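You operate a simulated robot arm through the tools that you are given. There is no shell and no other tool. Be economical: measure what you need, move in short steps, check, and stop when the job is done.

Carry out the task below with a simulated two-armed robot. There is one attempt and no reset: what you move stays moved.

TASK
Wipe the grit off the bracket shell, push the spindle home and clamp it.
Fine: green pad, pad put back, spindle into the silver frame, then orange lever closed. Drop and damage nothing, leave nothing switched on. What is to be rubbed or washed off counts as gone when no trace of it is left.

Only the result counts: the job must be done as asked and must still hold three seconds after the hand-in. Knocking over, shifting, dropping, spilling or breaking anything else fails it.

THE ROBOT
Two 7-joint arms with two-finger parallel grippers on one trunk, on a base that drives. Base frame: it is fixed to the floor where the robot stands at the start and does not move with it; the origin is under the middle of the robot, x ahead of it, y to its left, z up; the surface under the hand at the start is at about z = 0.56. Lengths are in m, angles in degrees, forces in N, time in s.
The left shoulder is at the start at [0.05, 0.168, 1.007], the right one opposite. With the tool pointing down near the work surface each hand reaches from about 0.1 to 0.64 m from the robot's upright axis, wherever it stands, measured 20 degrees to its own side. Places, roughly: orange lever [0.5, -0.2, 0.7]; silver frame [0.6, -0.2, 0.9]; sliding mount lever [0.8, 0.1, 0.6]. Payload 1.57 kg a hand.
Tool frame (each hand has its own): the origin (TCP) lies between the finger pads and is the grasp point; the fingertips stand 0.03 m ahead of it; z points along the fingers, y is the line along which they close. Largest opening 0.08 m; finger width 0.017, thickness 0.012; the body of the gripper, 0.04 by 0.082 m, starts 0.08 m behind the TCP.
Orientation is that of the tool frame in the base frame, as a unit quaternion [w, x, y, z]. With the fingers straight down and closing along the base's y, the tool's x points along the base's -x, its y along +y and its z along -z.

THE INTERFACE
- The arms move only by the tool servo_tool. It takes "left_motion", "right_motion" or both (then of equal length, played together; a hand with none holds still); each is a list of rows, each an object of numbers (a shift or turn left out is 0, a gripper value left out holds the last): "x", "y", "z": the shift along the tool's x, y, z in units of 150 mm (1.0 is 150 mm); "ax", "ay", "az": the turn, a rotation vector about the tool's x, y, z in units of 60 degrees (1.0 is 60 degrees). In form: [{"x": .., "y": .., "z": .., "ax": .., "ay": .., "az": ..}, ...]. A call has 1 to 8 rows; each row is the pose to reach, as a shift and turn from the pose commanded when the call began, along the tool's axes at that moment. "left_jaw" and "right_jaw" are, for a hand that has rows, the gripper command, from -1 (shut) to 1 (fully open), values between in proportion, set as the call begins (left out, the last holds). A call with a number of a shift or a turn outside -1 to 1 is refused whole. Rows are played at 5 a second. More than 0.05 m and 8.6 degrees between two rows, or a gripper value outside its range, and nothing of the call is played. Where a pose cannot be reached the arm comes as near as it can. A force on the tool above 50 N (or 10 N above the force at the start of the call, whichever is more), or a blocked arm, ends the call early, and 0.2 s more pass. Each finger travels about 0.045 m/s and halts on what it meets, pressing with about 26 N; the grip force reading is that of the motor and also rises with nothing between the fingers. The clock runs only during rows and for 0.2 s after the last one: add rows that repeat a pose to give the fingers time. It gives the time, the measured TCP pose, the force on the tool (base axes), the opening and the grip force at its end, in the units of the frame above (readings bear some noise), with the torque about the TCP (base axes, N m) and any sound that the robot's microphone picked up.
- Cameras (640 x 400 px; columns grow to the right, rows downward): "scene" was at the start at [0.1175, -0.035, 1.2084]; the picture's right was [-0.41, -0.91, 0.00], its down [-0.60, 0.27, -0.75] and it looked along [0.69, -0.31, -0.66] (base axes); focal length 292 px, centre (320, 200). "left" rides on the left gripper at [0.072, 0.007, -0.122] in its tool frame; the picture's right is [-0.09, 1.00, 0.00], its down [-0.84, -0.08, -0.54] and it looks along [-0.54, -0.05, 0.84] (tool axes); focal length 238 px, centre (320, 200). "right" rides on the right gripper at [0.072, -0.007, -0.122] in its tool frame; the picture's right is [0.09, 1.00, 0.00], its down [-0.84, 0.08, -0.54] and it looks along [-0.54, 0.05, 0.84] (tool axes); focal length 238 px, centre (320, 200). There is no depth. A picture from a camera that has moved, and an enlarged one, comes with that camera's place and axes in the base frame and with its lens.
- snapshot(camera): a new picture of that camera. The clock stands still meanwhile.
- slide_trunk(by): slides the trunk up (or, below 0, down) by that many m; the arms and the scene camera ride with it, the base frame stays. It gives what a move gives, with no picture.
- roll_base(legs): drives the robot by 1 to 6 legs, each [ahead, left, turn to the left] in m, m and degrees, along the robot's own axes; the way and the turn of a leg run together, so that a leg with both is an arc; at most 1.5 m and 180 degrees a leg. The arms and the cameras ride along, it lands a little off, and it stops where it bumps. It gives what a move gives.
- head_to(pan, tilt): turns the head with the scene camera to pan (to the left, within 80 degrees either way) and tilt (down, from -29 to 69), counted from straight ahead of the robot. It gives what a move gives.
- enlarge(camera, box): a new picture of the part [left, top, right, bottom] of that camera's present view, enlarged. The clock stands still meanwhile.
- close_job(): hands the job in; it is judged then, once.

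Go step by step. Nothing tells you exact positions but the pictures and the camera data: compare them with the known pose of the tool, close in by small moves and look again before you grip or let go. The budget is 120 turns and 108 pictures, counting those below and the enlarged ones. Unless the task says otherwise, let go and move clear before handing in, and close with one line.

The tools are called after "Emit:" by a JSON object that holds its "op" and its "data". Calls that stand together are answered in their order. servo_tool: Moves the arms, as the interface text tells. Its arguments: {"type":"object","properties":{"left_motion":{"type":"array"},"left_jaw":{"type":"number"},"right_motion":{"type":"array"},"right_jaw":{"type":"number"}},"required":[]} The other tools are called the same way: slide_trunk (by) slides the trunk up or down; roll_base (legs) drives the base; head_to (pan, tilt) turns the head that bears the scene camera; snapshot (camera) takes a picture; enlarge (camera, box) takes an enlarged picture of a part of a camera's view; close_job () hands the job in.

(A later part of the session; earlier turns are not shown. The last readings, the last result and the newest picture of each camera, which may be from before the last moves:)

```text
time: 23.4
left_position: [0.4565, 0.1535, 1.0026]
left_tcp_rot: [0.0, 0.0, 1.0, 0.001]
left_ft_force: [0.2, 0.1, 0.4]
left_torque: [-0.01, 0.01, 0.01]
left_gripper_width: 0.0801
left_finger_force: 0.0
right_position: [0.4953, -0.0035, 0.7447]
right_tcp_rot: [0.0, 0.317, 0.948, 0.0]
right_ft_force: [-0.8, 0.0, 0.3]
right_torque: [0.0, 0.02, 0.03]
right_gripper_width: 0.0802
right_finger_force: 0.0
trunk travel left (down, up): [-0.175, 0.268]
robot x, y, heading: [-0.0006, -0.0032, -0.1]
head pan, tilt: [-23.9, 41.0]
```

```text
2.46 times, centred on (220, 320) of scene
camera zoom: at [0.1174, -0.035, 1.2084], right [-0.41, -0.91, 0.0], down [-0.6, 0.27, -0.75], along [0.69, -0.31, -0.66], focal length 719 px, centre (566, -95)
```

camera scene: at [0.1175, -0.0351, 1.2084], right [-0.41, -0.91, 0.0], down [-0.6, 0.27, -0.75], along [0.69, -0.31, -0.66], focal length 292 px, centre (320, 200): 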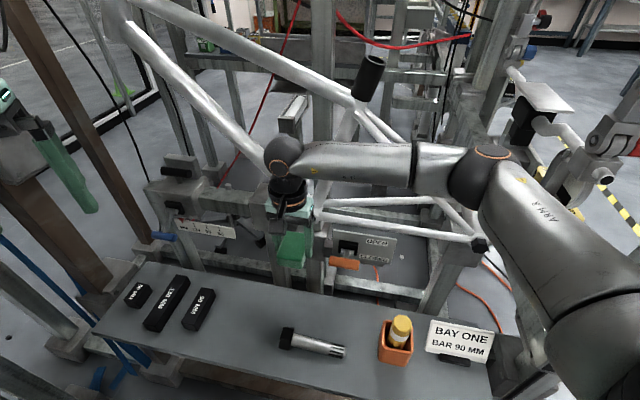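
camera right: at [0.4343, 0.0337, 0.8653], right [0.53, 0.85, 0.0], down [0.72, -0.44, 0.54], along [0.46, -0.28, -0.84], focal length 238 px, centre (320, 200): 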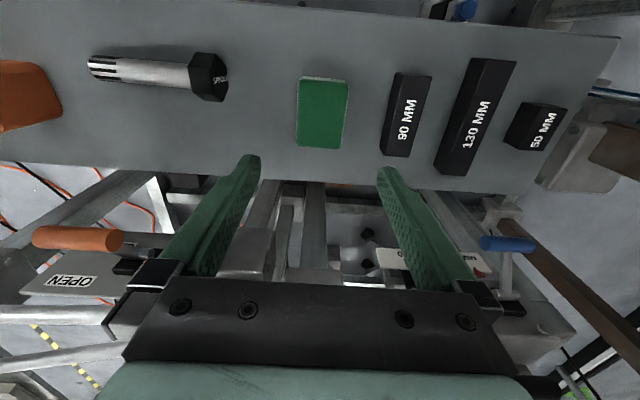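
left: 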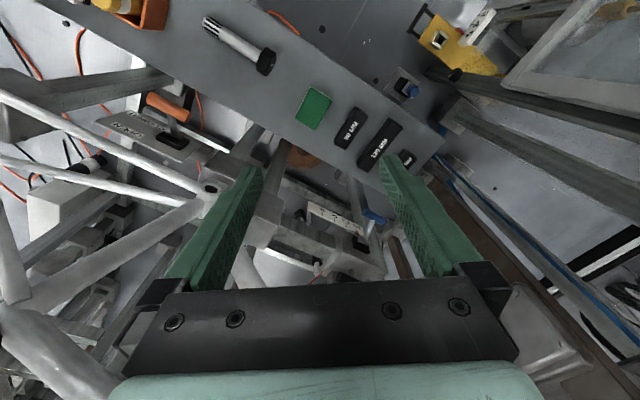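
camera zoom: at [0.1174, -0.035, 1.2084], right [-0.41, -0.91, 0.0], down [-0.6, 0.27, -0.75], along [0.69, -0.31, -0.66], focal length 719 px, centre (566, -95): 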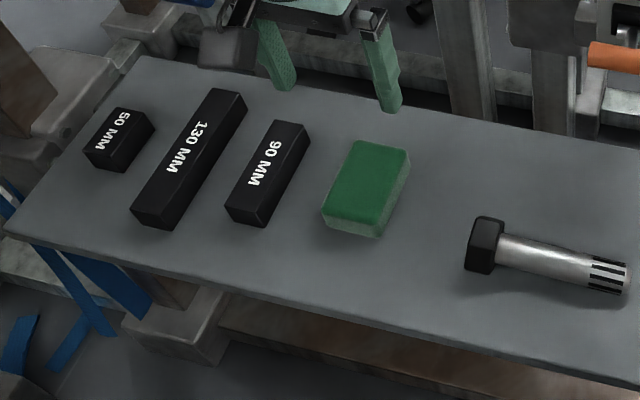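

The pad is back exactly where it was. Next is the spindle: I'll turn the hand 90° so it can grip across the shaft just behind the head.

Emit:
{"op": "servo_tool", "data": {"right_motion": [{"x": 0.03, "y": -0.14, "az": 0.14}, {"x": 0.06, "y": -0.28, "az": 0.28}, {"x": 0.09, "y": -0.42, "az": 0.42}, {"x": 0.13, "y": -0.56, "az": 0.56}, {"x": 0.17, "y": -0.7, "az": 0.7}, {"x": 0.2, "y": -0.85, "az": 0.84}, {"x": 0.22, "y": -1.0, "az": 0.98}]}}

Emit:
{"op": "servo_tool", "data": {"right_motion": [{"az": 0.14}, {"az": 0.28}, {"az": 0.42}, {"az": 0.52}, {"az": 0.52}]}}

Emit:
{"op": "snapshot", "data": {"camera": "right"}}

Emit:
{"op": "snapshot", "data": {"camera": "scene"}}

```text
time: 25.0
left_position: [0.4558, 0.1542, 1.0006]
left_tcp_rot: [0.0, 0.001, 1.0, 0.0]
left_ft_force: [-0.7, 0.1, 0.8]
left_torque: [-0.02, 0.0, 0.0]
left_gripper_width: 0.0801
left_finger_force: 0.1
right_position: [0.3779, -0.1053, 0.7432]
right_tcp_rot: [0.0, 0.743, 0.669, 0.0]
right_ft_force: [-0.3, -0.3, -0.1]
right_torque: [-0.01, -0.02, 0.0]
right_gripper_width: 0.08
right_finger_force: 0.0
trunk travel left (down, up): [-0.175, 0.268]
robot x, y, heading: [0.0048, 0.0005, -0.1]
head pan, tilt: [-23.9, 41.0]
```

```text
time: 26.2
left_position: [0.4546, 0.1544, 1.0022]
left_tcp_rot: [0.0, -0.001, 1.0, 0.0]
left_ft_force: [0.6, 0.7, 0.1]
left_torque: [0.0, 0.03, -0.02]
left_gripper_width: 0.0798
left_finger_force: 0.1
right_position: [0.378, -0.1043, 0.7432]
right_tcp_rot: [0.0, 0.895, 0.445, 0.0]
right_ft_force: [-0.3, 0.3, -0.1]
right_torque: [-0.01, -0.01, -0.01]
right_gripper_width: 0.08
right_finger_force: 0.0
trunk travel left (down, up): [-0.175, 0.268]
robot x, y, heading: [-0.0002, 0.0031, -0.0]
head pan, tilt: [-23.9, 41.0]
```

```text
71 pictures are left
camera right: at [0.4172, -0.0428, 0.8633], right [0.85, -0.53, 0.0], down [-0.44, -0.71, 0.54], along [-0.29, -0.46, -0.84], focal length 238 px, centre (320, 200)
```

right: 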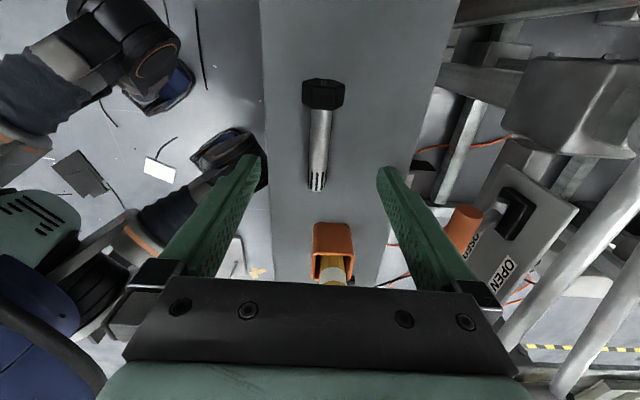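

```text
70 pictures are left
camera scene: at [0.1175, -0.035, 1.2084], right [-0.41, -0.91, 0.0], down [-0.6, 0.27, -0.75], along [0.69, -0.31, -0.66], focal length 292 px, centre (320, 200)
```

scene: 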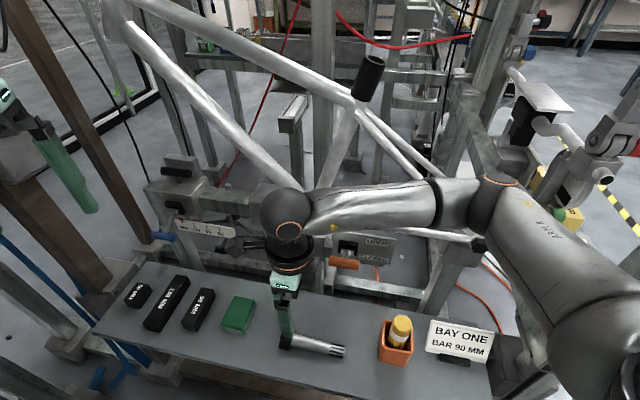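

The hand is aligned over the spindle, so I'll descend along the shaft next to the head.

Emit:
{"op": "servo_tool", "data": {"right_motion": [{"x": -0.04, "z": 0.25}, {"x": -0.04, "z": 0.5}, {"x": -0.04, "z": 0.7}, {"x": -0.04, "z": 0.85}]}}

Emit:
{"op": "snapshot", "data": {"camera": "right"}}

Emit:
{"op": "enlarge", "data": {"camera": "scene", "box": [250, 280, 370, 380]}}

```text
time: 27.2
left_position: [0.4558, 0.1541, 1.0025]
left_tcp_rot: [0.0, 0.0, 1.0, 0.0]
left_ft_force: [0.4, 1.0, 0.1]
left_torque: [-0.03, 0.02, 0.01]
left_gripper_width: 0.0799
left_finger_force: 0.1
right_position: [0.3776, -0.1104, 0.6137]
right_tcp_rot: [0.0, 0.895, 0.446, 0.001]
right_ft_force: [-0.5, 0.6, -0.8]
right_torque: [-0.02, 0.0, -0.02]
right_gripper_width: 0.0797
right_finger_force: 0.1
trunk travel left (down, up): [-0.175, 0.268]
robot x, y, heading: [0.0007, -0.0031, -0.2]
head pan, tilt: [-23.9, 41.0]
```

```text
69 pictures are left
camera right: at [0.4151, -0.0497, 0.7347], right [0.85, -0.53, 0.0], down [-0.44, -0.71, 0.54], along [-0.28, -0.46, -0.84], focal length 238 px, centre (320, 200)
```

right: 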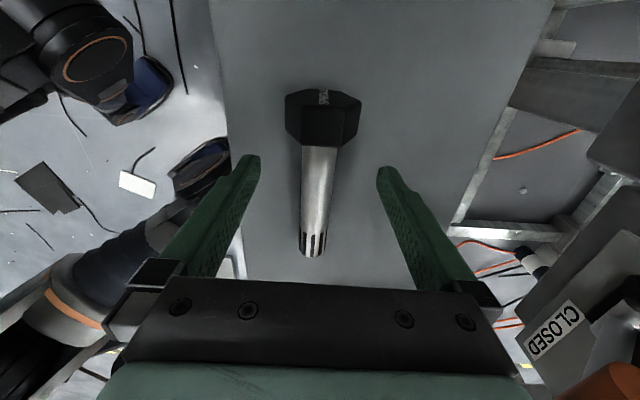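

```text
4.00 times, centred on (310, 330) of scene
camera zoom: at [0.1175, -0.035, 1.2084], right [-0.41, -0.91, 0.0], down [-0.6, 0.27, -0.75], along [0.69, -0.31, -0.66], focal length 1168 px, centre (360, -320)
```

zoom: 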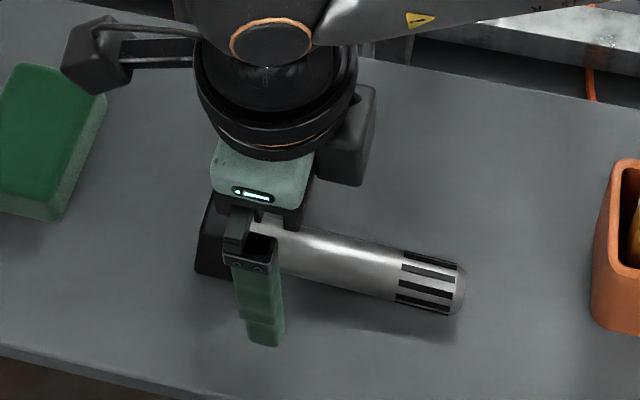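

The finger line sits about 17 mm behind the head and is centred on the shaft. I'll go down the last bit and close.

Emit:
{"op": "servo_tool", "data": {"right_motion": [{"z": 0.08}, {"z": 0.12}, {"z": 0.12}]}}

Emit:
{"op": "servo_tool", "data": {"right_motion": [{"z": 0}, {"z": 0}, {"z": 0}, {"z": 0}, {"z": 0}, {"z": 0}], "right_jaw": -1}}

Emit:
{"op": "snapshot", "data": {"camera": "right"}}

Emit:
{"op": "enlarge", "data": {"camera": "scene", "box": [250, 280, 370, 380]}}

```text
time: 28.0
left_position: [0.4562, 0.1541, 1.0021]
left_tcp_rot: [0.0, 0.001, 1.0, -0.001]
left_ft_force: [-0.5, -0.4, 1.5]
left_torque: [-0.01, -0.01, 0.0]
left_gripper_width: 0.0802
left_finger_force: 0.0
right_position: [0.3755, -0.1083, 0.5948]
right_tcp_rot: [0.0, 0.895, 0.446, 0.0]
right_ft_force: [-1.0, -0.4, 0.2]
right_torque: [0.0, 0.03, 0.02]
right_gripper_width: 0.08
right_finger_force: 0.0
trunk travel left (down, up): [-0.175, 0.268]
robot x, y, heading: [0.0016, 0.0011, -0.1]
head pan, tilt: [-23.9, 41.0]
```

```text
time: 29.4
left_position: [0.4559, 0.1541, 1.0026]
left_tcp_rot: [0.0, 0.0, 1.0, 0.0]
left_ft_force: [0.5, -0.3, -0.6]
left_torque: [0.02, 0.01, 0.01]
left_gripper_width: 0.0801
left_finger_force: 0.0
right_position: [0.3751, -0.1096, 0.5955]
right_tcp_rot: [0.0, 0.895, 0.447, 0.0]
right_ft_force: [0.3, 0.9, 0.2]
right_torque: [0.01, -0.02, -0.01]
right_gripper_width: 0.022
right_finger_force: 25.5
trunk travel left (down, up): [-0.175, 0.268]
robot x, y, heading: [-0.0004, -0.0044, 0.0]
head pan, tilt: [-23.9, 41.0]
```

```text
67 pictures are left
camera right: at [0.4137, -0.0481, 0.7169], right [0.85, -0.53, 0.0], down [-0.44, -0.71, 0.54], along [-0.28, -0.46, -0.84], focal length 238 px, centre (320, 200)
```

right: 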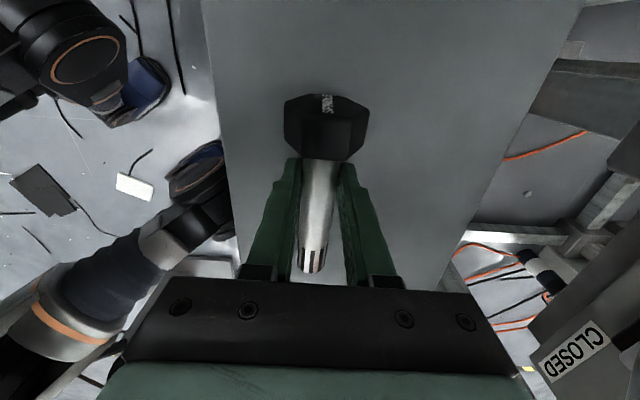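

```text
4.00 times, centred on (310, 330) of scene
camera zoom: at [0.1175, -0.035, 1.2084], right [-0.41, -0.91, 0.0], down [-0.6, 0.27, -0.75], along [0.69, -0.31, -0.66], focal length 1168 px, centre (360, -320)
```

zoom: 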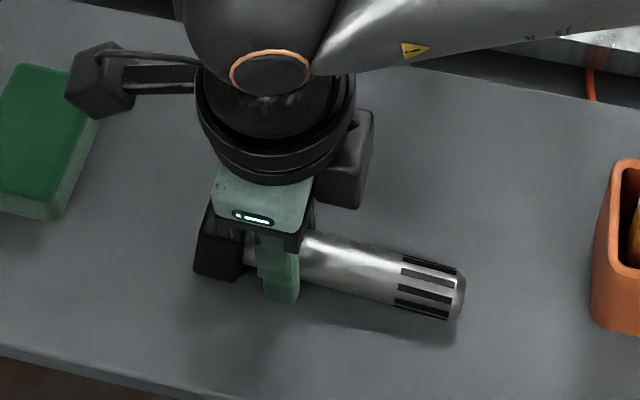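

I have the spindle by its 22 mm shaft. I'll lift it and check that it hangs level.

Emit:
{"op": "servo_tool", "data": {"right_motion": [{"z": -0.1}, {"z": -0.3}, {"z": -0.6}, {"z": -0.9}, {"z": -1.0}]}}

Emit:
{"op": "enlarge", "data": {"camera": "scene", "box": [250, 240, 370, 340]}}

```text
time: 30.6
left_position: [0.4564, 0.155, 1.0033]
left_tcp_rot: [0.0, 0.0, 1.0, 0.0]
left_ft_force: [-0.3, -0.1, -0.1]
left_torque: [0.01, 0.03, 0.01]
left_gripper_width: 0.0799
left_finger_force: 0.0
right_position: [0.373, -0.1103, 0.7475]
right_tcp_rot: [0.0, 0.895, 0.446, 0.001]
right_ft_force: [0.7, -1.1, -1.3]
right_torque: [0.0, -0.02, 0.04]
right_gripper_width: 0.0222
right_finger_force: 26.5
trunk travel left (down, up): [-0.175, 0.268]
robot x, y, heading: [-0.0054, 0.0036, 0.1]
head pan, tilt: [-23.9, 41.0]
```

```text
4.00 times, centred on (310, 290) of scene
camera zoom: at [0.1175, -0.035, 1.2084], right [-0.41, -0.91, 0.0], down [-0.6, 0.27, -0.75], along [0.69, -0.31, -0.66], focal length 1168 px, centre (360, -160)
```

zoom: 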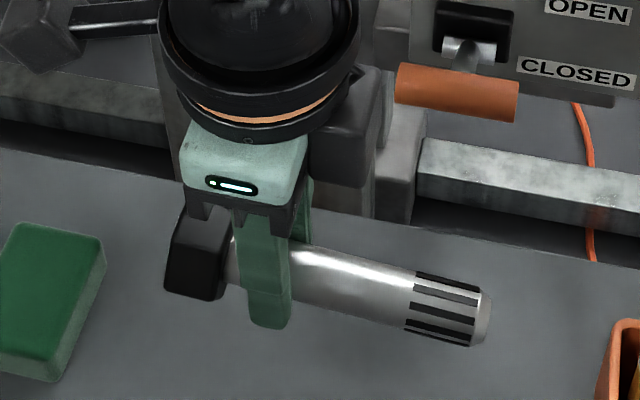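

It holds level. I'll raise it, turn the hand back 90° so the tip faces the bore, and move to a stand-off.

Emit:
{"op": "servo_tool", "data": {"right_motion": [{"z": -0.15, "az": -0.14}, {"z": -0.3, "az": -0.28}, {"x": 0.05, "y": 0.12, "z": -0.3, "az": -0.42}, {"x": 0.11, "y": 0.25, "z": -0.3, "az": -0.56}, {"x": 0.18, "y": 0.42, "z": -0.3, "az": -0.7}, {"x": 0.25, "y": 0.6, "z": -0.3, "az": -0.84}, {"x": 0.33, "y": 0.773, "z": -0.3, "az": -0.98}]}}

Emit:
{"op": "servo_tool", "data": {"right_motion": [{"az": -0.14}, {"az": -0.28}, {"az": -0.42}, {"az": -0.52}, {"az": -0.52}]}}

Emit:
{"op": "snapshot", "data": {"camera": "right"}}

Emit:
{"op": "snapshot", "data": {"camera": "scene"}}

```text
time: 32.2
left_position: [0.4556, 0.1563, 1.0023]
left_tcp_rot: [0.0, 0.0, 1.0, 0.001]
left_ft_force: [0.3, -0.2, 0.0]
left_torque: [0.01, 0.02, -0.04]
left_gripper_width: 0.0801
left_finger_force: 0.1
right_position: [0.5, -0.1399, 0.7934]
right_tcp_rot: [0.0, 0.56, 0.828, 0.0]
right_ft_force: [0.0, -0.4, -2.0]
right_torque: [0.01, 0.04, -0.02]
right_gripper_width: 0.0224
right_finger_force: 26.3
trunk travel left (down, up): [-0.175, 0.268]
robot x, y, heading: [0.0034, 0.0016, 0.1]
head pan, tilt: [-23.9, 41.0]
```

```text
time: 33.4
left_position: [0.4553, 0.1527, 1.0022]
left_tcp_rot: [0.0, 0.0, 1.0, -0.001]
left_ft_force: [0.9, 1.2, 0.2]
left_torque: [0.0, 0.02, 0.0]
left_gripper_width: 0.08
left_finger_force: 0.0
right_position: [0.4988, -0.1389, 0.7927]
right_tcp_rot: [0.001, 0.316, 0.949, 0.0]
right_ft_force: [-0.2, -0.5, -1.1]
right_torque: [0.0, 0.0, -0.01]
right_gripper_width: 0.0225
right_finger_force: 26.0
trunk travel left (down, up): [-0.175, 0.268]
robot x, y, heading: [-0.0029, -0.0006, 0.2]
head pan, tilt: [-23.9, 41.0]
```

```text
64 pictures are left
camera right: at [0.4367, -0.1016, 0.9134], right [0.52, 0.85, 0.0], down [0.72, -0.44, 0.54], along [0.46, -0.28, -0.84], focal length 238 px, centre (320, 200)
```

right: 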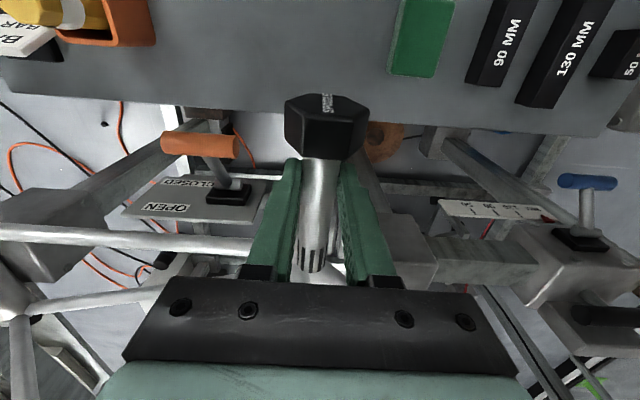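

```text
63 pictures are left
camera scene: at [0.1176, -0.035, 1.2084], right [-0.41, -0.91, 0.0], down [-0.6, 0.27, -0.75], along [0.69, -0.31, -0.66], focal length 292 px, centre (320, 200)
```

scene: 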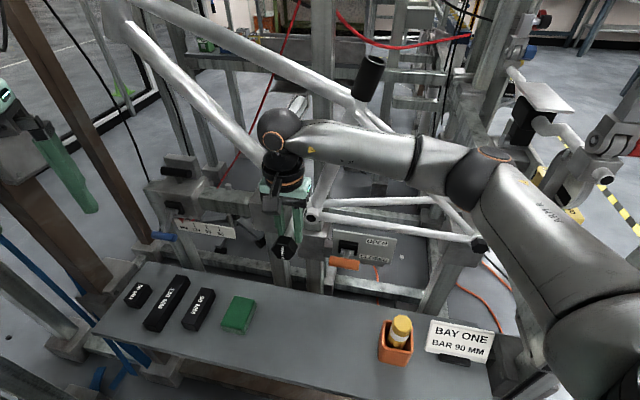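

The spindle is clear and facing the bore. The right hand blocks its own view, so I'll bring the left hand around high as a side camera to guide the insertion.

Emit:
{"op": "servo_tool", "data": {"left_motion": [{"x": -0.09, "az": 0.14}, {"x": -0.18, "az": 0.28}, {"x": -0.27, "az": 0.42}, {"x": -0.36, "az": 0.56}, {"x": -0.46, "az": 0.7}, {"x": -0.56, "az": 0.84}, {"x": -0.66, "az": 0.98}]}}

Emit:
{"op": "servo_tool", "data": {"left_motion": [{"x": -0.15, "y": -0.05, "z": 0.1, "az": 0.14}, {"x": -0.3, "y": -0.1, "z": 0.25, "az": 0.28}, {"x": -0.45, "y": -0.2, "z": 0.4, "az": 0.42}, {"x": -0.6, "y": -0.3, "z": 0.5, "az": 0.42}]}}

Emit:
{"op": "snapshot", "data": {"camera": "left"}}

Emit:
{"op": "snapshot", "data": {"camera": "scene"}}

```text
time: 35.0
left_position: [0.4423, 0.1145, 0.9776]
left_tcp_rot: [0.002, 0.489, 0.872, 0.0]
left_ft_force: [-0.8, -0.5, 0.5]
left_torque: [-0.02, 0.03, 0.01]
left_gripper_width: 0.0802
left_finger_force: 0.1
left hand out of reach, approached as far as the arm can: row 5, 6, 7
right_position: [0.4994, -0.1385, 0.7929]
right_tcp_rot: [0.0, 0.317, 0.948, 0.0]
right_ft_force: [0.1, -0.6, -1.6]
right_torque: [0.04, 0.0, -0.03]
right_gripper_width: 0.0222
right_finger_force: 26.2
trunk travel left (down, up): [-0.175, 0.268]
robot x, y, heading: [-0.0009, -0.0002, -0.2]
head pan, tilt: [-23.9, 41.0]
```

```text
time: 36.0
left_position: [0.3739, 0.0474, 0.9241]
left_tcp_rot: [0.008, 0.636, 0.771, 0.012]
left_ft_force: [0.0, 0.7, 0.2]
left_torque: [0.02, -0.02, 0.02]
left_gripper_width: 0.08
left_finger_force: 0.1
left hand out of reach, approached as far as the arm can: row 1, 2, 3, 4
right_position: [0.4983, -0.1386, 0.793]
right_tcp_rot: [0.0, 0.317, 0.948, -0.001]
right_ft_force: [-0.3, -0.1, -2.1]
right_torque: [0.0, 0.01, -0.02]
right_gripper_width: 0.0225
right_finger_force: 25.8
trunk travel left (down, up): [-0.175, 0.268]
robot x, y, heading: [-0.0017, 0.0009, 0.1]
head pan, tilt: [-23.9, 41.0]
```

```text
62 pictures are left
camera left: at [0.3645, 0.1197, 1.0448], right [0.99, 0.1, 0.03], down [0.07, -0.84, 0.54], along [0.08, -0.54, -0.84], focal length 238 px, centre (320, 200)
```

left: 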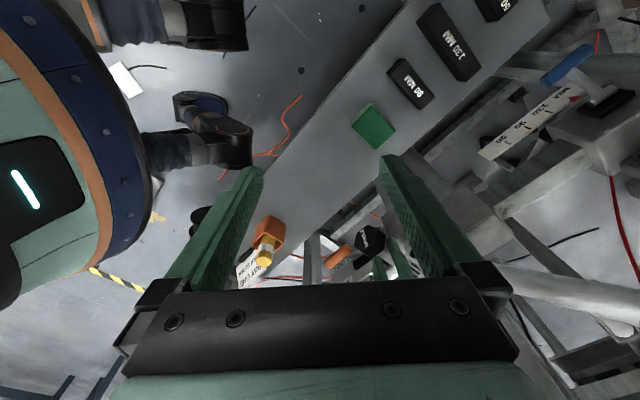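

```text
61 pictures are left
camera scene: at [0.1177, -0.0348, 1.2084], right [-0.41, -0.91, 0.0], down [-0.6, 0.27, -0.75], along [0.69, -0.31, -0.66], focal length 292 px, centre (320, 200)
```

scene: 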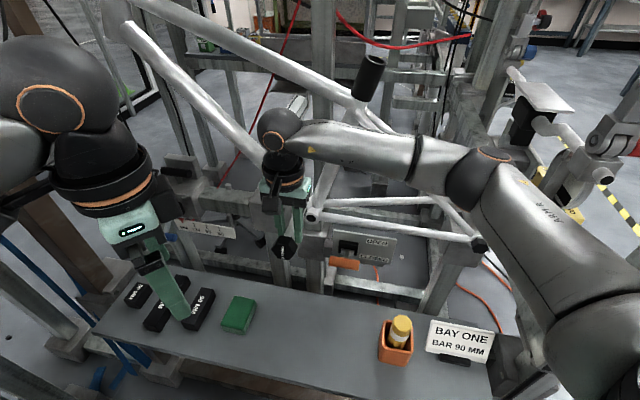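

The left arm can't reach that pose, so I'll use a closer, lower vantage. I'll go in small checked steps.

Emit:
{"op": "servo_tool", "data": {"left_motion": [{"x": 0.05, "y": -0.15, "z": 0.1, "az": -0.05}, {"x": 0.1, "y": -0.3, "z": 0.25, "az": -0.1}]}}

```text
time: 36.6
left_position: [0.3269, 0.0601, 0.8856]
left_tcp_rot: [0.009, 0.594, 0.804, 0.01]
left_ft_force: [-0.1, -0.4, -1.1]
left_torque: [0.01, 0.0, -0.02]
left_gripper_width: 0.0801
left_finger_force: 0.0
right_position: [0.4975, -0.1395, 0.7924]
right_tcp_rot: [0.001, 0.317, 0.948, -0.001]
right_ft_force: [0.1, 0.6, -2.0]
right_torque: [0.0, 0.02, 0.0]
right_gripper_width: 0.0222
right_finger_force: 25.4
trunk travel left (down, up): [-0.175, 0.268]
robot x, y, heading: [-0.0003, -0.0011, -0.1]
head pan, tilt: [-23.9, 41.0]
```

Emit:
{"op": "servo_tool", "data": {"left_motion": [{"x": 0.01, "y": 0.15, "z": 0.15, "az": -0.05}, {"x": 0.03, "y": 0.3, "z": 0.3, "az": -0.1}, {"x": 0.05, "y": 0.45, "z": 0.45, "az": -0.13}, {"x": 0.05, "y": 0.52, "z": 0.57, "az": -0.13}]}}

Emit:
{"op": "servo_tool", "data": {"left_motion": [{"ay": -0.12}, {"ay": -0.25}, {"ay": -0.38}, {"ay": -0.5}]}}

Emit:
{"op": "snapshot", "data": {"camera": "left"}}

```text
time: 37.6
left_position: [0.4019, 0.0924, 0.7983]
left_tcp_rot: [0.01, 0.539, 0.842, 0.009]
left_ft_force: [0.6, -0.2, -0.3]
left_torque: [0.01, 0.01, 0.01]
left_gripper_width: 0.08
left_finger_force: 0.0
right_position: [0.4987, -0.1392, 0.7917]
right_tcp_rot: [0.0, 0.317, 0.948, 0.0]
right_ft_force: [0.3, 0.1, -1.8]
right_torque: [0.0, 0.02, -0.02]
right_gripper_width: 0.0221
right_finger_force: 25.6
trunk travel left (down, up): [-0.175, 0.268]
robot x, y, heading: [0.0009, 0.0007, 0.1]
head pan, tilt: [-23.9, 41.0]
```

```text
time: 38.6
left_position: [0.4006, 0.0929, 0.7975]
left_tcp_rot: [0.227, 0.523, 0.811, -0.13]
left_ft_force: [0.6, 0.5, -0.7]
left_torque: [-0.02, 0.02, 0.02]
left_gripper_width: 0.08
left_finger_force: 0.1
right_position: [0.499, -0.1401, 0.7929]
right_tcp_rot: [0.0, 0.317, 0.948, 0.0]
right_ft_force: [0.3, 0.1, -1.0]
right_torque: [0.0, -0.02, 0.0]
right_gripper_width: 0.0223
right_finger_force: 26.2
trunk travel left (down, up): [-0.175, 0.268]
robot x, y, heading: [0.0033, 0.0013, -0.2]
head pan, tilt: [-23.9, 41.0]
```

```text
60 pictures are left
camera left: at [0.3543, 0.2061, 0.866], right [0.94, 0.35, 0.07], down [0.1, -0.45, 0.89], along [0.34, -0.82, -0.45], focal length 238 px, centre (320, 200)
```

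left: 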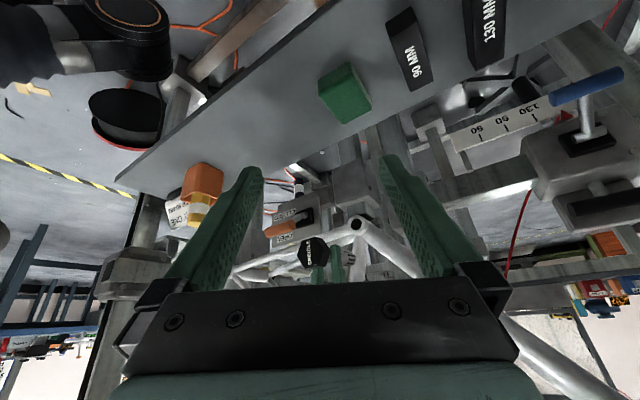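

Emit:
{"op": "enlarge", "data": {"camera": "left", "box": [260, 190, 420, 290]}}

```text
4.00 times, centred on (340, 240) of left
camera zoom: at [0.3543, 0.2061, 0.866], right [0.94, 0.35, 0.07], down [0.1, -0.45, 0.89], along [0.34, -0.82, -0.45], focal length 953 px, centre (240, 40)
```

zoom: 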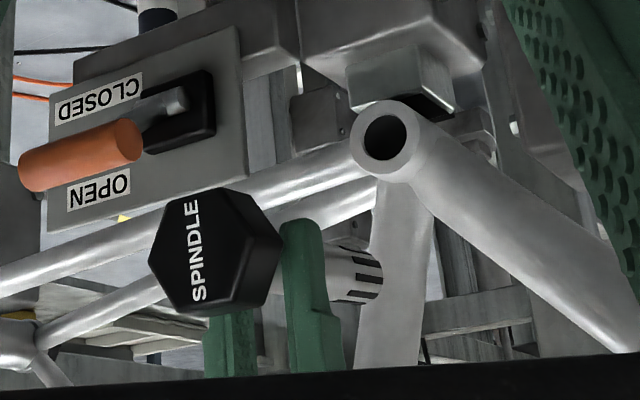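

This side view shows the bore and spindle clearly, and it confirms the bore at (0.622, -0.236, 0.672). I'll lower the spindle to bore height.

Emit:
{"op": "servo_tool", "data": {"right_motion": [{"y": -0.018, "z": 0.2}, {"y": -0.018, "z": 0.4}, {"y": -0.018, "z": 0.6}, {"y": -0.018, "z": 0.68}, {"y": -0.018, "z": 0.68}]}}

Emit:
{"op": "enlarge", "data": {"camera": "left", "box": [280, 190, 400, 265]}}

Emit:
{"op": "enlarge", "data": {"camera": "scene", "box": [260, 180, 380, 260]}}

```text
time: 39.8
left_position: [0.4016, 0.0925, 0.7993]
left_tcp_rot: [0.228, 0.522, 0.812, -0.129]
left_ft_force: [-0.3, 0.7, 1.0]
left_torque: [0.03, 0.03, -0.03]
left_gripper_width: 0.0799
left_finger_force: 0.0
right_position: [0.4984, -0.1423, 0.6926]
right_tcp_rot: [0.0, 0.318, 0.948, 0.001]
right_ft_force: [-0.4, -0.3, -2.3]
right_torque: [-0.03, 0.02, -0.03]
right_gripper_width: 0.022
right_finger_force: 25.8
trunk travel left (down, up): [-0.175, 0.268]
robot x, y, heading: [-0.0019, -0.0007, -0.3]
head pan, tilt: [-23.9, 41.0]
```

```text
5.33 times, centred on (340, 228) of left
camera zoom: at [0.3544, 0.206, 0.8662], right [0.94, 0.35, 0.07], down [0.1, -0.45, 0.89], along [0.34, -0.82, -0.45], focal length 1271 px, centre (213, 53)
```

zoom: 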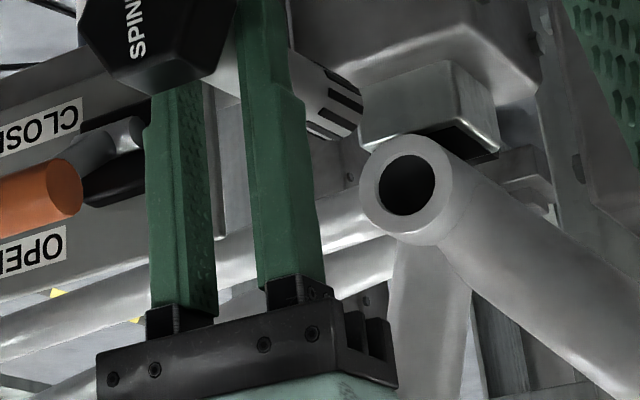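

```text
5.00 times, centred on (320, 220) of scene
camera zoom: at [0.1176, -0.035, 1.2084], right [-0.41, -0.91, 0.0], down [-0.6, 0.27, -0.75], along [0.69, -0.31, -0.66], focal length 1460 px, centre (320, 100)
```

zoom: 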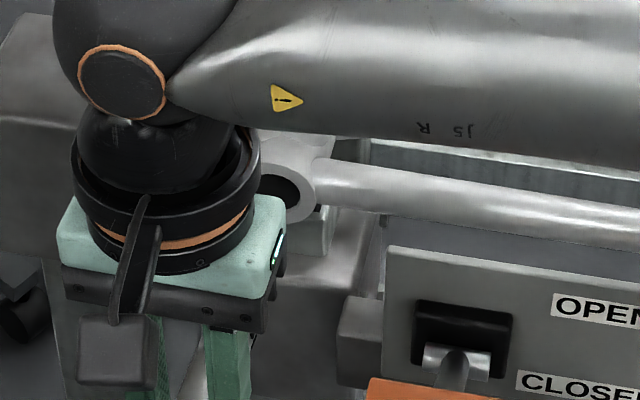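

Emit:
{"op": "enlarge", "data": {"camera": "left", "box": [290, 180, 370, 230]}}

Emit:
{"op": "snapshot", "data": {"camera": "left"}}

```text
8.00 times, centred on (330, 205) of left
camera zoom: at [0.3544, 0.206, 0.8662], right [0.94, 0.35, 0.07], down [0.1, -0.45, 0.89], along [0.34, -0.82, -0.45], focal length 1907 px, centre (240, 160)
```

zoom: 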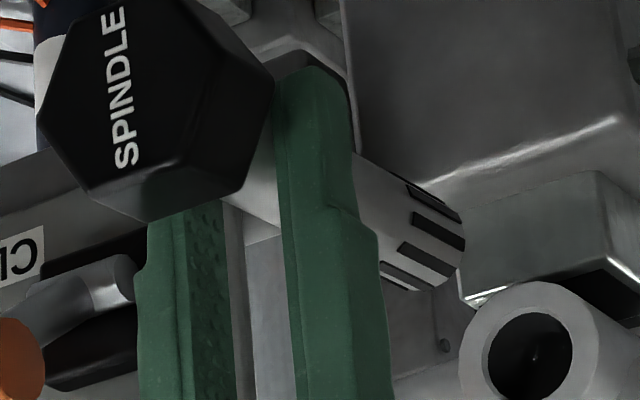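

```text
55 pictures are left
camera left: at [0.3544, 0.206, 0.8662], right [0.94, 0.35, 0.07], down [0.1, -0.45, 0.89], along [0.34, -0.82, -0.45], focal length 238 px, centre (320, 200)
```

left: 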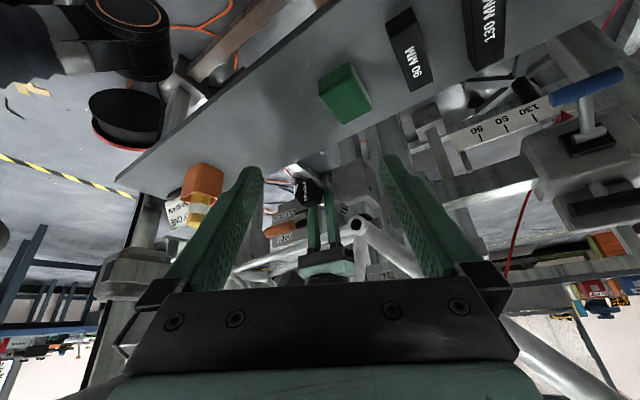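

The spindle droops about 5° at the tip because it lay tilted on the bench. I'll pitch the hand 5° to level it and recheck.

Emit:
{"op": "servo_tool", "data": {"right_motion": [{"ay": -0.04, "z": 0.01}, {"ay": -0.083, "z": 0.02}, {"ay": -0.083, "z": 0.02}]}}

Emit:
{"op": "enlarge", "data": {"camera": "left", "box": [290, 180, 370, 230]}}

```text
time: 40.6
left_position: [0.4021, 0.0919, 0.798]
left_tcp_rot: [0.227, 0.522, 0.812, -0.129]
left_ft_force: [-0.1, 0.3, -0.5]
left_torque: [0.01, -0.01, 0.0]
left_gripper_width: 0.08
left_finger_force: 0.0
right_position: [0.4978, -0.1399, 0.6869]
right_tcp_rot: [0.042, 0.317, 0.948, -0.014]
right_ft_force: [-0.1, -1.1, -2.0]
right_torque: [0.0, 0.02, 0.04]
right_gripper_width: 0.0224
right_finger_force: 26.0
trunk travel left (down, up): [-0.175, 0.268]
robot x, y, heading: [-0.0031, -0.0007, 0.0]
head pan, tilt: [-23.9, 41.0]
```

```text
8.00 times, centred on (330, 205) of left
camera zoom: at [0.3544, 0.206, 0.8662], right [0.94, 0.35, 0.07], down [0.1, -0.45, 0.89], along [0.34, -0.82, -0.45], focal length 1907 px, centre (240, 160)
```

zoom: 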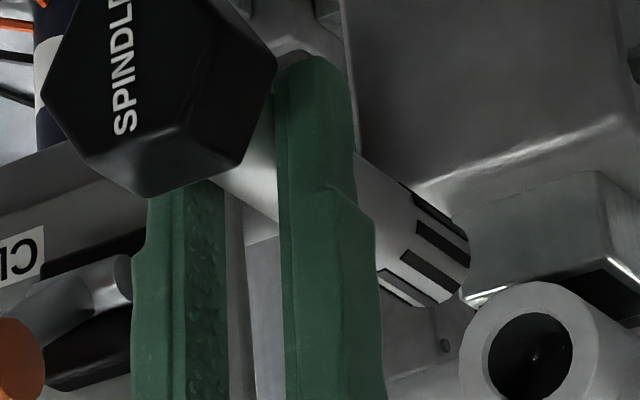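

The spindle still droops about 2° and sits slightly low. I'll correct that and advance close to the face, where the offset shows directly.

Emit:
{"op": "servo_tool", "data": {"right_motion": [{"x": -0.003, "y": -0.027, "z": -0.033, "ay": -0.033}, {"x": -0.15, "y": -0.027, "z": -0.02, "ay": -0.033}, {"x": -0.27, "y": -0.027, "z": -0.01, "ay": -0.033}, {"x": -0.27, "y": -0.027, "z": -0.01, "ay": -0.033}]}}

Emit:
{"op": "enlarge", "data": {"camera": "left", "box": [300, 190, 380, 240]}}

```text
time: 41.6
left_position: [0.4013, 0.0916, 0.7983]
left_tcp_rot: [0.228, 0.522, 0.812, -0.13]
left_ft_force: [-0.8, 0.8, -1.3]
left_torque: [0.03, 0.02, 0.01]
left_gripper_width: 0.08
left_finger_force: 0.1
right_position: [0.5258, -0.1691, 0.6909]
right_tcp_rot: [0.057, 0.317, 0.946, -0.019]
right_ft_force: [0.4, 0.4, -1.2]
right_torque: [-0.01, 0.01, 0.0]
right_gripper_width: 0.0224
right_finger_force: 25.9
trunk travel left (down, up): [-0.175, 0.268]
robot x, y, heading: [-0.0006, 0.0019, 0.1]
head pan, tilt: [-23.9, 41.0]
```

```text
8.00 times, centred on (340, 215) of left
camera zoom: at [0.3544, 0.206, 0.8662], right [0.94, 0.35, 0.07], down [0.1, -0.45, 0.89], along [0.34, -0.82, -0.45], focal length 1907 px, centre (160, 80)
```

zoom: 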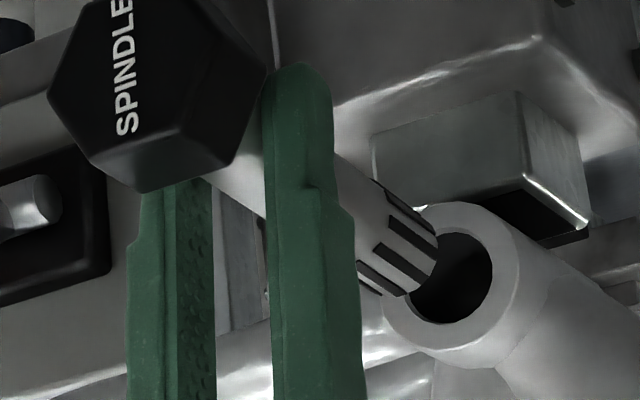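

The tip now points straight at the bore. I'll advance another 18 mm.

Emit:
{"op": "servo_tool", "data": {"right_motion": [{"x": -0.06, "z": 0.007}, {"x": -0.119, "z": 0.0146}, {"x": -0.119, "z": 0.0146}]}}

Emit:
{"op": "enlarge", "data": {"camera": "left", "box": [310, 195, 390, 245]}}

```text
time: 42.4
left_position: [0.4006, 0.092, 0.7992]
left_tcp_rot: [0.227, 0.523, 0.811, -0.13]
left_ft_force: [0.2, 1.4, -0.5]
left_torque: [0.04, 0.0, 0.0]
left_gripper_width: 0.0802
left_finger_force: 0.0
right_position: [0.539, -0.179, 0.6915]
right_tcp_rot: [0.057, 0.316, 0.947, -0.019]
right_ft_force: [-0.2, 0.2, -1.8]
right_torque: [0.05, 0.0, 0.02]
right_gripper_width: 0.0222
right_finger_force: 25.6
trunk travel left (down, up): [-0.175, 0.268]
robot x, y, heading: [0.0009, 0.003, -0.1]
head pan, tilt: [-23.9, 41.0]
```

```text
8.00 times, centred on (350, 220) of left
camera zoom: at [0.3544, 0.206, 0.8662], right [0.94, 0.35, 0.07], down [0.1, -0.45, 0.89], along [0.34, -0.82, -0.45], focal length 1907 px, centre (80, 40)
```

zoom: 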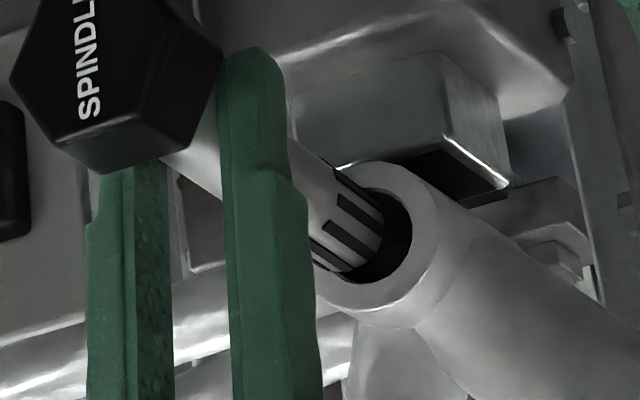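

The tip is at the mouth of the bore and looks centred. I'll ease it in and watch the force.

Emit:
{"op": "servo_tool", "data": {"right_motion": [{"x": -0.027, "z": 0.003}, {"x": -0.053, "z": 0.0065}, {"x": -0.08, "z": 0.01}]}}

Emit:
{"op": "enlarge", "data": {"camera": "left", "box": [310, 195, 390, 245]}}

```text
time: 43.2
left_position: [0.402, 0.0919, 0.799]
left_tcp_rot: [0.228, 0.522, 0.811, -0.13]
left_ft_force: [0.6, 0.2, 0.9]
left_torque: [0.0, 0.02, 0.01]
left_gripper_width: 0.0801
left_finger_force: 0.1
right_position: [0.5509, -0.1859, 0.6914]
right_tcp_rot: [0.059, 0.317, 0.946, -0.017]
right_ft_force: [0.9, 6.8, 2.5]
right_torque: [-0.06, -0.22, 0.57]
right_gripper_width: 0.0224
right_finger_force: 25.7
trunk travel left (down, up): [-0.175, 0.268]
robot x, y, heading: [0.0003, 0.0001, 0.0]
head pan, tilt: [-23.9, 41.0]
```

```text
8.00 times, centred on (350, 220) of left
camera zoom: at [0.3543, 0.2065, 0.8662], right [0.94, 0.35, 0.07], down [0.1, -0.45, 0.89], along [0.34, -0.82, -0.45], focal length 1907 px, centre (80, 40)
```

zoom: 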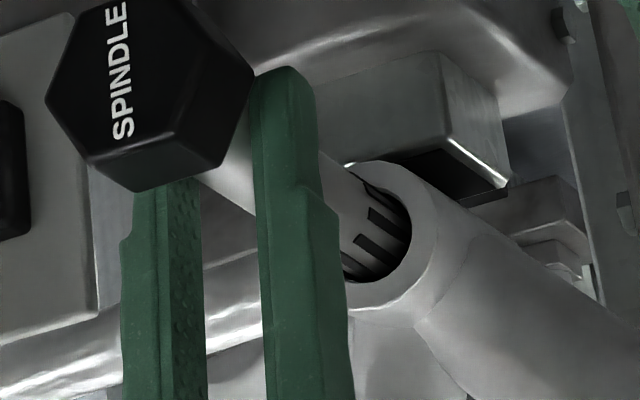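

The spindle is entering with a light side load from the -l wall. I'll shift about 2 mm sideways and 1 mm up, then keep going.

Emit:
{"op": "servo_tool", "data": {"right_motion": [{"y": 0.013, "z": -0.007}, {"x": -0.04, "y": 0.013, "z": -0.002}, {"x": -0.08, "y": 0.013, "z": 0.003}, {"x": -0.1, "y": 0.013, "z": 0.005}]}}

```text
time: 44.2
left_position: [0.4013, 0.092, 0.7973]
left_tcp_rot: [0.228, 0.522, 0.812, -0.129]
left_ft_force: [0.5, 0.4, 0.3]
left_torque: [-0.02, -0.04, 0.01]
left_gripper_width: 0.0799
left_finger_force: 0.1
right_position: [0.5637, -0.1943, 0.693]
right_tcp_rot: [0.058, 0.316, 0.947, -0.019]
right_ft_force: [0.8, 4.4, -2.5]
right_torque: [0.07, -0.02, 0.3]
right_gripper_width: 0.0227
right_finger_force: 25.9
trunk travel left (down, up): [-0.175, 0.268]
robot x, y, heading: [-0.0005, -0.0006, 0.2]
head pan, tilt: [-23.9, 41.0]
```

Emit:
{"op": "servo_tool", "data": {"right_motion": [{"x": -0.04, "y": 0.01, "z": 0.005}, {"x": -0.08, "y": 0.01, "z": 0.01}, {"x": -0.12, "y": 0.01, "z": 0.015}]}}

Emit:
{"op": "enlarge", "data": {"camera": "left", "box": [310, 195, 390, 245]}}

```text
time: 45.0
left_position: [0.3991, 0.092, 0.7981]
left_tcp_rot: [0.228, 0.523, 0.811, -0.13]
left_ft_force: [0.4, -0.2, 1.2]
left_torque: [-0.01, 0.02, -0.02]
left_gripper_width: 0.0799
left_finger_force: 0.0
right_position: [0.5791, -0.2029, 0.6944]
right_tcp_rot: [0.058, 0.318, 0.946, -0.02]
right_ft_force: [-2.9, 0.3, 4.5]
right_torque: [-0.17, -0.16, -0.05]
right_gripper_width: 0.0223
right_finger_force: 26.2
trunk travel left (down, up): [-0.175, 0.268]
robot x, y, heading: [0.0018, 0.0, -0.2]
head pan, tilt: [-23.9, 41.0]
```

```text
8.00 times, centred on (350, 220) of left
camera zoom: at [0.354, 0.2061, 0.8665], right [0.94, 0.35, 0.07], down [0.1, -0.45, 0.89], along [0.34, -0.82, -0.45], focal length 1907 px, centre (80, 40)
```

zoom: 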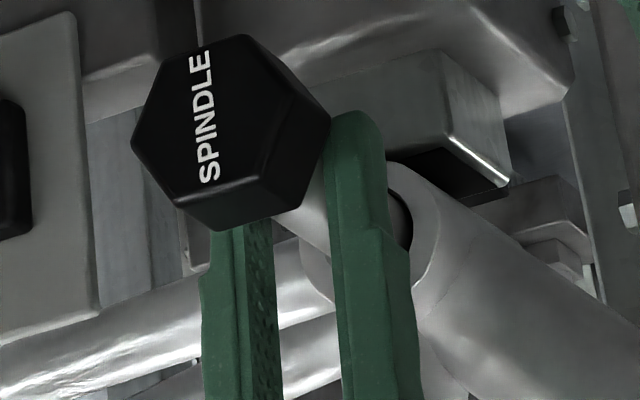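

Forces stay small, so I'll continue inserting.

Emit:
{"op": "servo_tool", "data": {"right_motion": [{"x": -0.04, "z": -0.002}, {"x": -0.08, "z": 0.003}, {"x": -0.12, "z": 0.008}]}}

Emit:
{"op": "enlarge", "data": {"camera": "left", "box": [310, 195, 390, 245]}}

Emit:
{"op": "snapshot", "data": {"camera": "right"}}

```text
time: 45.8
left_position: [0.4001, 0.0913, 0.7985]
left_tcp_rot: [0.228, 0.522, 0.812, -0.13]
left_ft_force: [-0.3, -0.2, 0.5]
left_torque: [0.02, 0.0, 0.01]
left_gripper_width: 0.0801
left_finger_force: 0.1
right_position: [0.5928, -0.2136, 0.6951]
right_tcp_rot: [0.057, 0.317, 0.946, -0.02]
right_ft_force: [-3.7, 3.2, 3.5]
right_torque: [0.0, 0.02, -0.03]
right_gripper_width: 0.0223
right_finger_force: 26.0
trunk travel left (down, up): [-0.175, 0.268]
robot x, y, heading: [-0.0, 0.0007, -0.1]
head pan, tilt: [-23.9, 41.0]
```

```text
8.00 times, centred on (350, 220) of left
camera zoom: at [0.3539, 0.2063, 0.8664], right [0.94, 0.35, 0.07], down [0.1, -0.45, 0.89], along [0.34, -0.82, -0.45], focal length 1907 px, centre (80, 40)
```

zoom: 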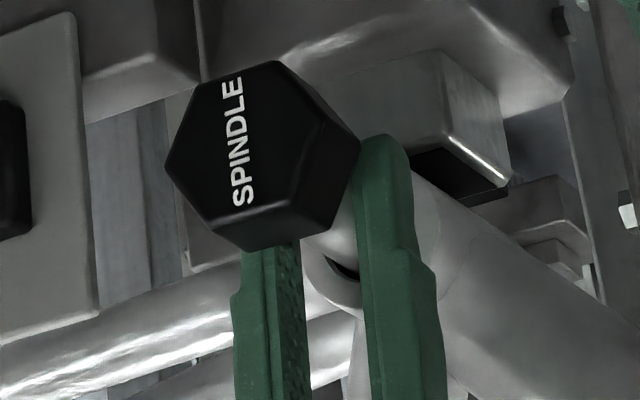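

```text
48 pictures are left
camera right: at [0.5197, -0.1678, 0.8058], right [0.53, 0.85, -0.01], down [0.66, -0.4, 0.64], along [0.54, -0.34, -0.77], focal length 238 px, centre (320, 200)
```

right: 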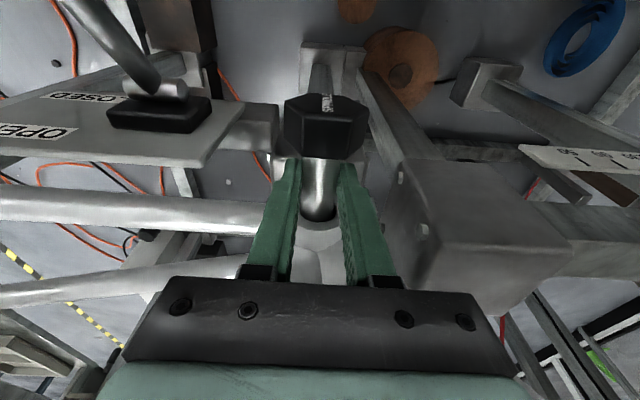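

Emit:
{"op": "servo_tool", "data": {"right_motion": [{"x": -0.03, "z": 0.001}, {"x": -0.06, "z": 0.004}, {"x": -0.08, "z": 0.007}]}}

Emit:
{"op": "enlarge", "data": {"camera": "left", "box": [310, 195, 390, 245]}}

Emit:
{"op": "enlarge", "data": {"camera": "right", "box": [260, 90, 380, 290]}}

```text
time: 46.6
left_position: [0.4012, 0.0921, 0.7977]
left_tcp_rot: [0.227, 0.523, 0.811, -0.13]
left_ft_force: [0.1, 0.4, 0.5]
left_torque: [0.01, -0.01, 0.03]
left_gripper_width: 0.08
left_finger_force: 0.0
right_position: [0.6024, -0.2213, 0.6939]
right_tcp_rot: [0.057, 0.317, 0.947, -0.019]
right_ft_force: [-6.8, 5.7, -1.1]
right_torque: [0.45, 0.58, 0.08]
right_gripper_width: 0.0221
right_finger_force: 25.9
trunk travel left (down, up): [-0.175, 0.268]
robot x, y, heading: [0.0014, -0.0004, -0.0]
head pan, tilt: [-23.9, 41.0]
```

```text
8.00 times, centred on (350, 220) of left
camera zoom: at [0.3542, 0.2063, 0.8662], right [0.94, 0.35, 0.07], down [0.1, -0.45, 0.89], along [0.34, -0.82, -0.45], focal length 1907 px, centre (80, 40)
```

zoom: 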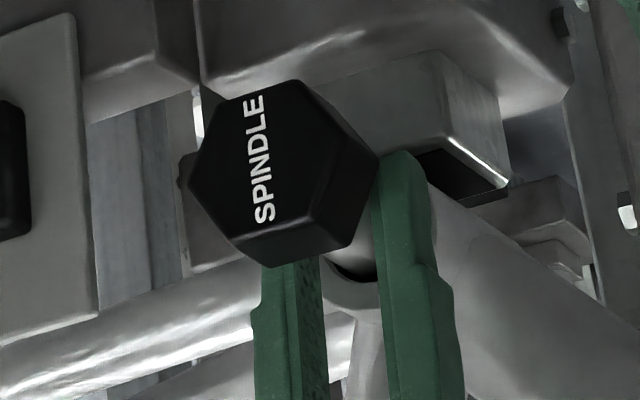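

```text
2.00 times, centred on (320, 190) of right
camera zoom: at [0.5294, -0.1753, 0.8065], right [0.53, 0.85, -0.01], down [0.66, -0.4, 0.64], along [0.54, -0.34, -0.77], focal length 477 px, centre (320, 220)
```

zoom: 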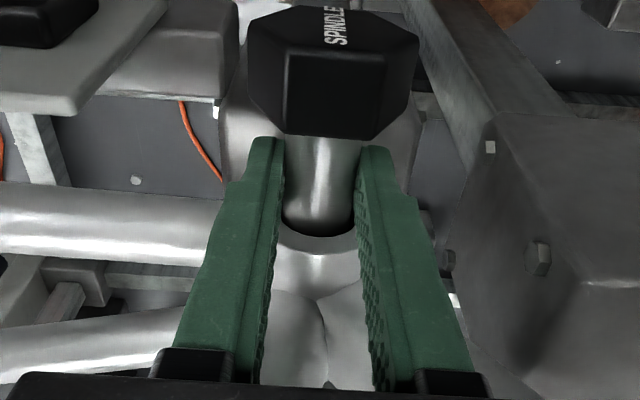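

The spindle is nearly home and the remaining gap is the finger width. I'll open the jaws slightly, rise straight out, and finish by pushing on the head.

Emit:
{"op": "servo_tool", "data": {"right_motion": [{"z": 0}, {"z": 0}, {"z": 0}], "right_jaw": -0.2}}

Emit:
{"op": "enlarge", "data": {"camera": "left", "box": [310, 195, 390, 245]}}

```text
time: 47.4
left_position: [0.4012, 0.0923, 0.7981]
left_tcp_rot: [0.227, 0.522, 0.812, -0.13]
left_ft_force: [0.2, 0.2, -0.2]
left_torque: [-0.03, 0.02, 0.0]
left_gripper_width: 0.0798
left_finger_force: 0.1
right_position: [0.6025, -0.2214, 0.6945]
right_tcp_rot: [0.058, 0.317, 0.947, -0.019]
right_ft_force: [0.4, 0.0, -0.6]
right_torque: [0.0, -0.02, 0.0]
right_gripper_width: 0.0319
right_finger_force: 0.1
trunk travel left (down, up): [-0.175, 0.268]
robot x, y, heading: [0.0009, 0.0017, -0.1]
head pan, tilt: [-23.9, 41.0]
```

```text
8.00 times, centred on (350, 220) of left
camera zoom: at [0.3543, 0.2061, 0.8662], right [0.94, 0.35, 0.07], down [0.1, -0.45, 0.89], along [0.34, -0.82, -0.45], focal length 1907 px, centre (80, 40)
```

zoom: 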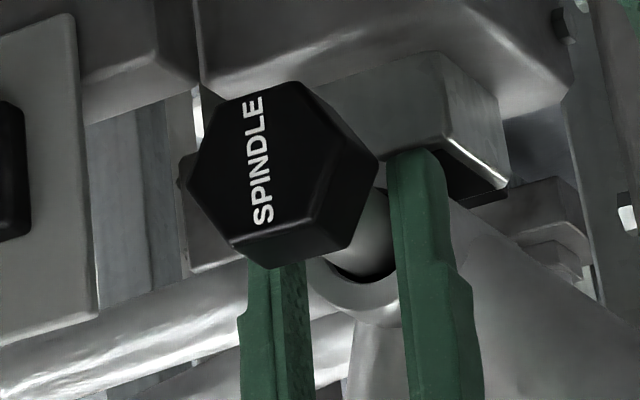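

Emit:
{"op": "servo_tool", "data": {"right_motion": [{"x": -0.008, "z": -0.066}, {"x": -0.025, "z": -0.2}, {"x": -0.045, "z": -0.37}, {"x": 0.15, "z": -0.5}, {"x": 0.4, "z": -0.5}, {"x": 0.6, "z": -0.48}]}}

Emit:
{"op": "snapshot", "data": {"camera": "right"}}

Emit:
{"op": "enlarge", "data": {"camera": "left", "box": [290, 180, 390, 245]}}

```text
time: 48.8
left_position: [0.4005, 0.0924, 0.7985]
left_tcp_rot: [0.228, 0.523, 0.811, -0.129]
left_ft_force: [-0.5, -0.2, 0.1]
left_torque: [0.02, -0.01, 0.02]
left_gripper_width: 0.0801
left_finger_force: 0.1
right_position: [0.526, -0.1649, 0.7549]
right_tcp_rot: [0.059, 0.318, 0.946, -0.02]
right_ft_force: [-0.1, 0.6, -0.1]
right_torque: [-0.02, 0.02, 0.03]
right_gripper_width: 0.0322
right_finger_force: 0.1
trunk travel left (down, up): [-0.175, 0.268]
robot x, y, heading: [0.0015, -0.0029, -0.0]
head pan, tilt: [-23.9, 41.0]
```

```text
44 pictures are left
camera right: at [0.453, -0.1188, 0.8667], right [0.53, 0.85, -0.01], down [0.66, -0.4, 0.64], along [0.54, -0.34, -0.77], focal length 238 px, centre (320, 200)
```

right: 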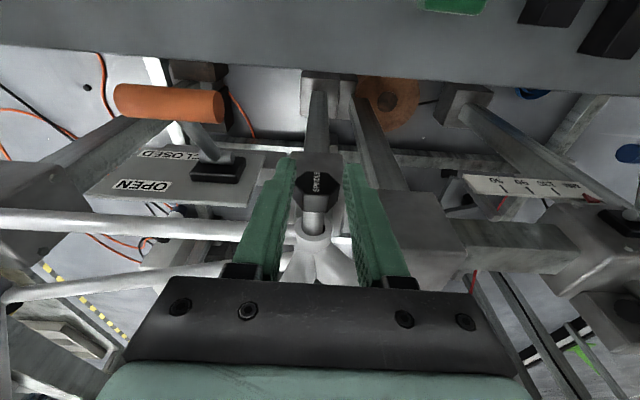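

```text
6.15 times, centred on (340, 212) of left
camera zoom: at [0.3543, 0.206, 0.8662], right [0.94, 0.35, 0.07], down [0.1, -0.45, 0.89], along [0.34, -0.82, -0.45], focal length 1467 px, centre (197, 123)
```

zoom: 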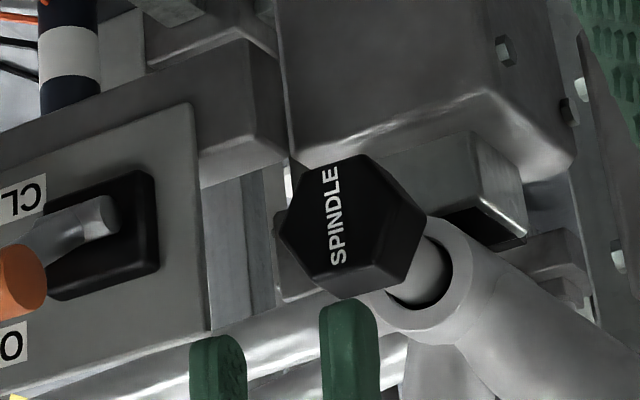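

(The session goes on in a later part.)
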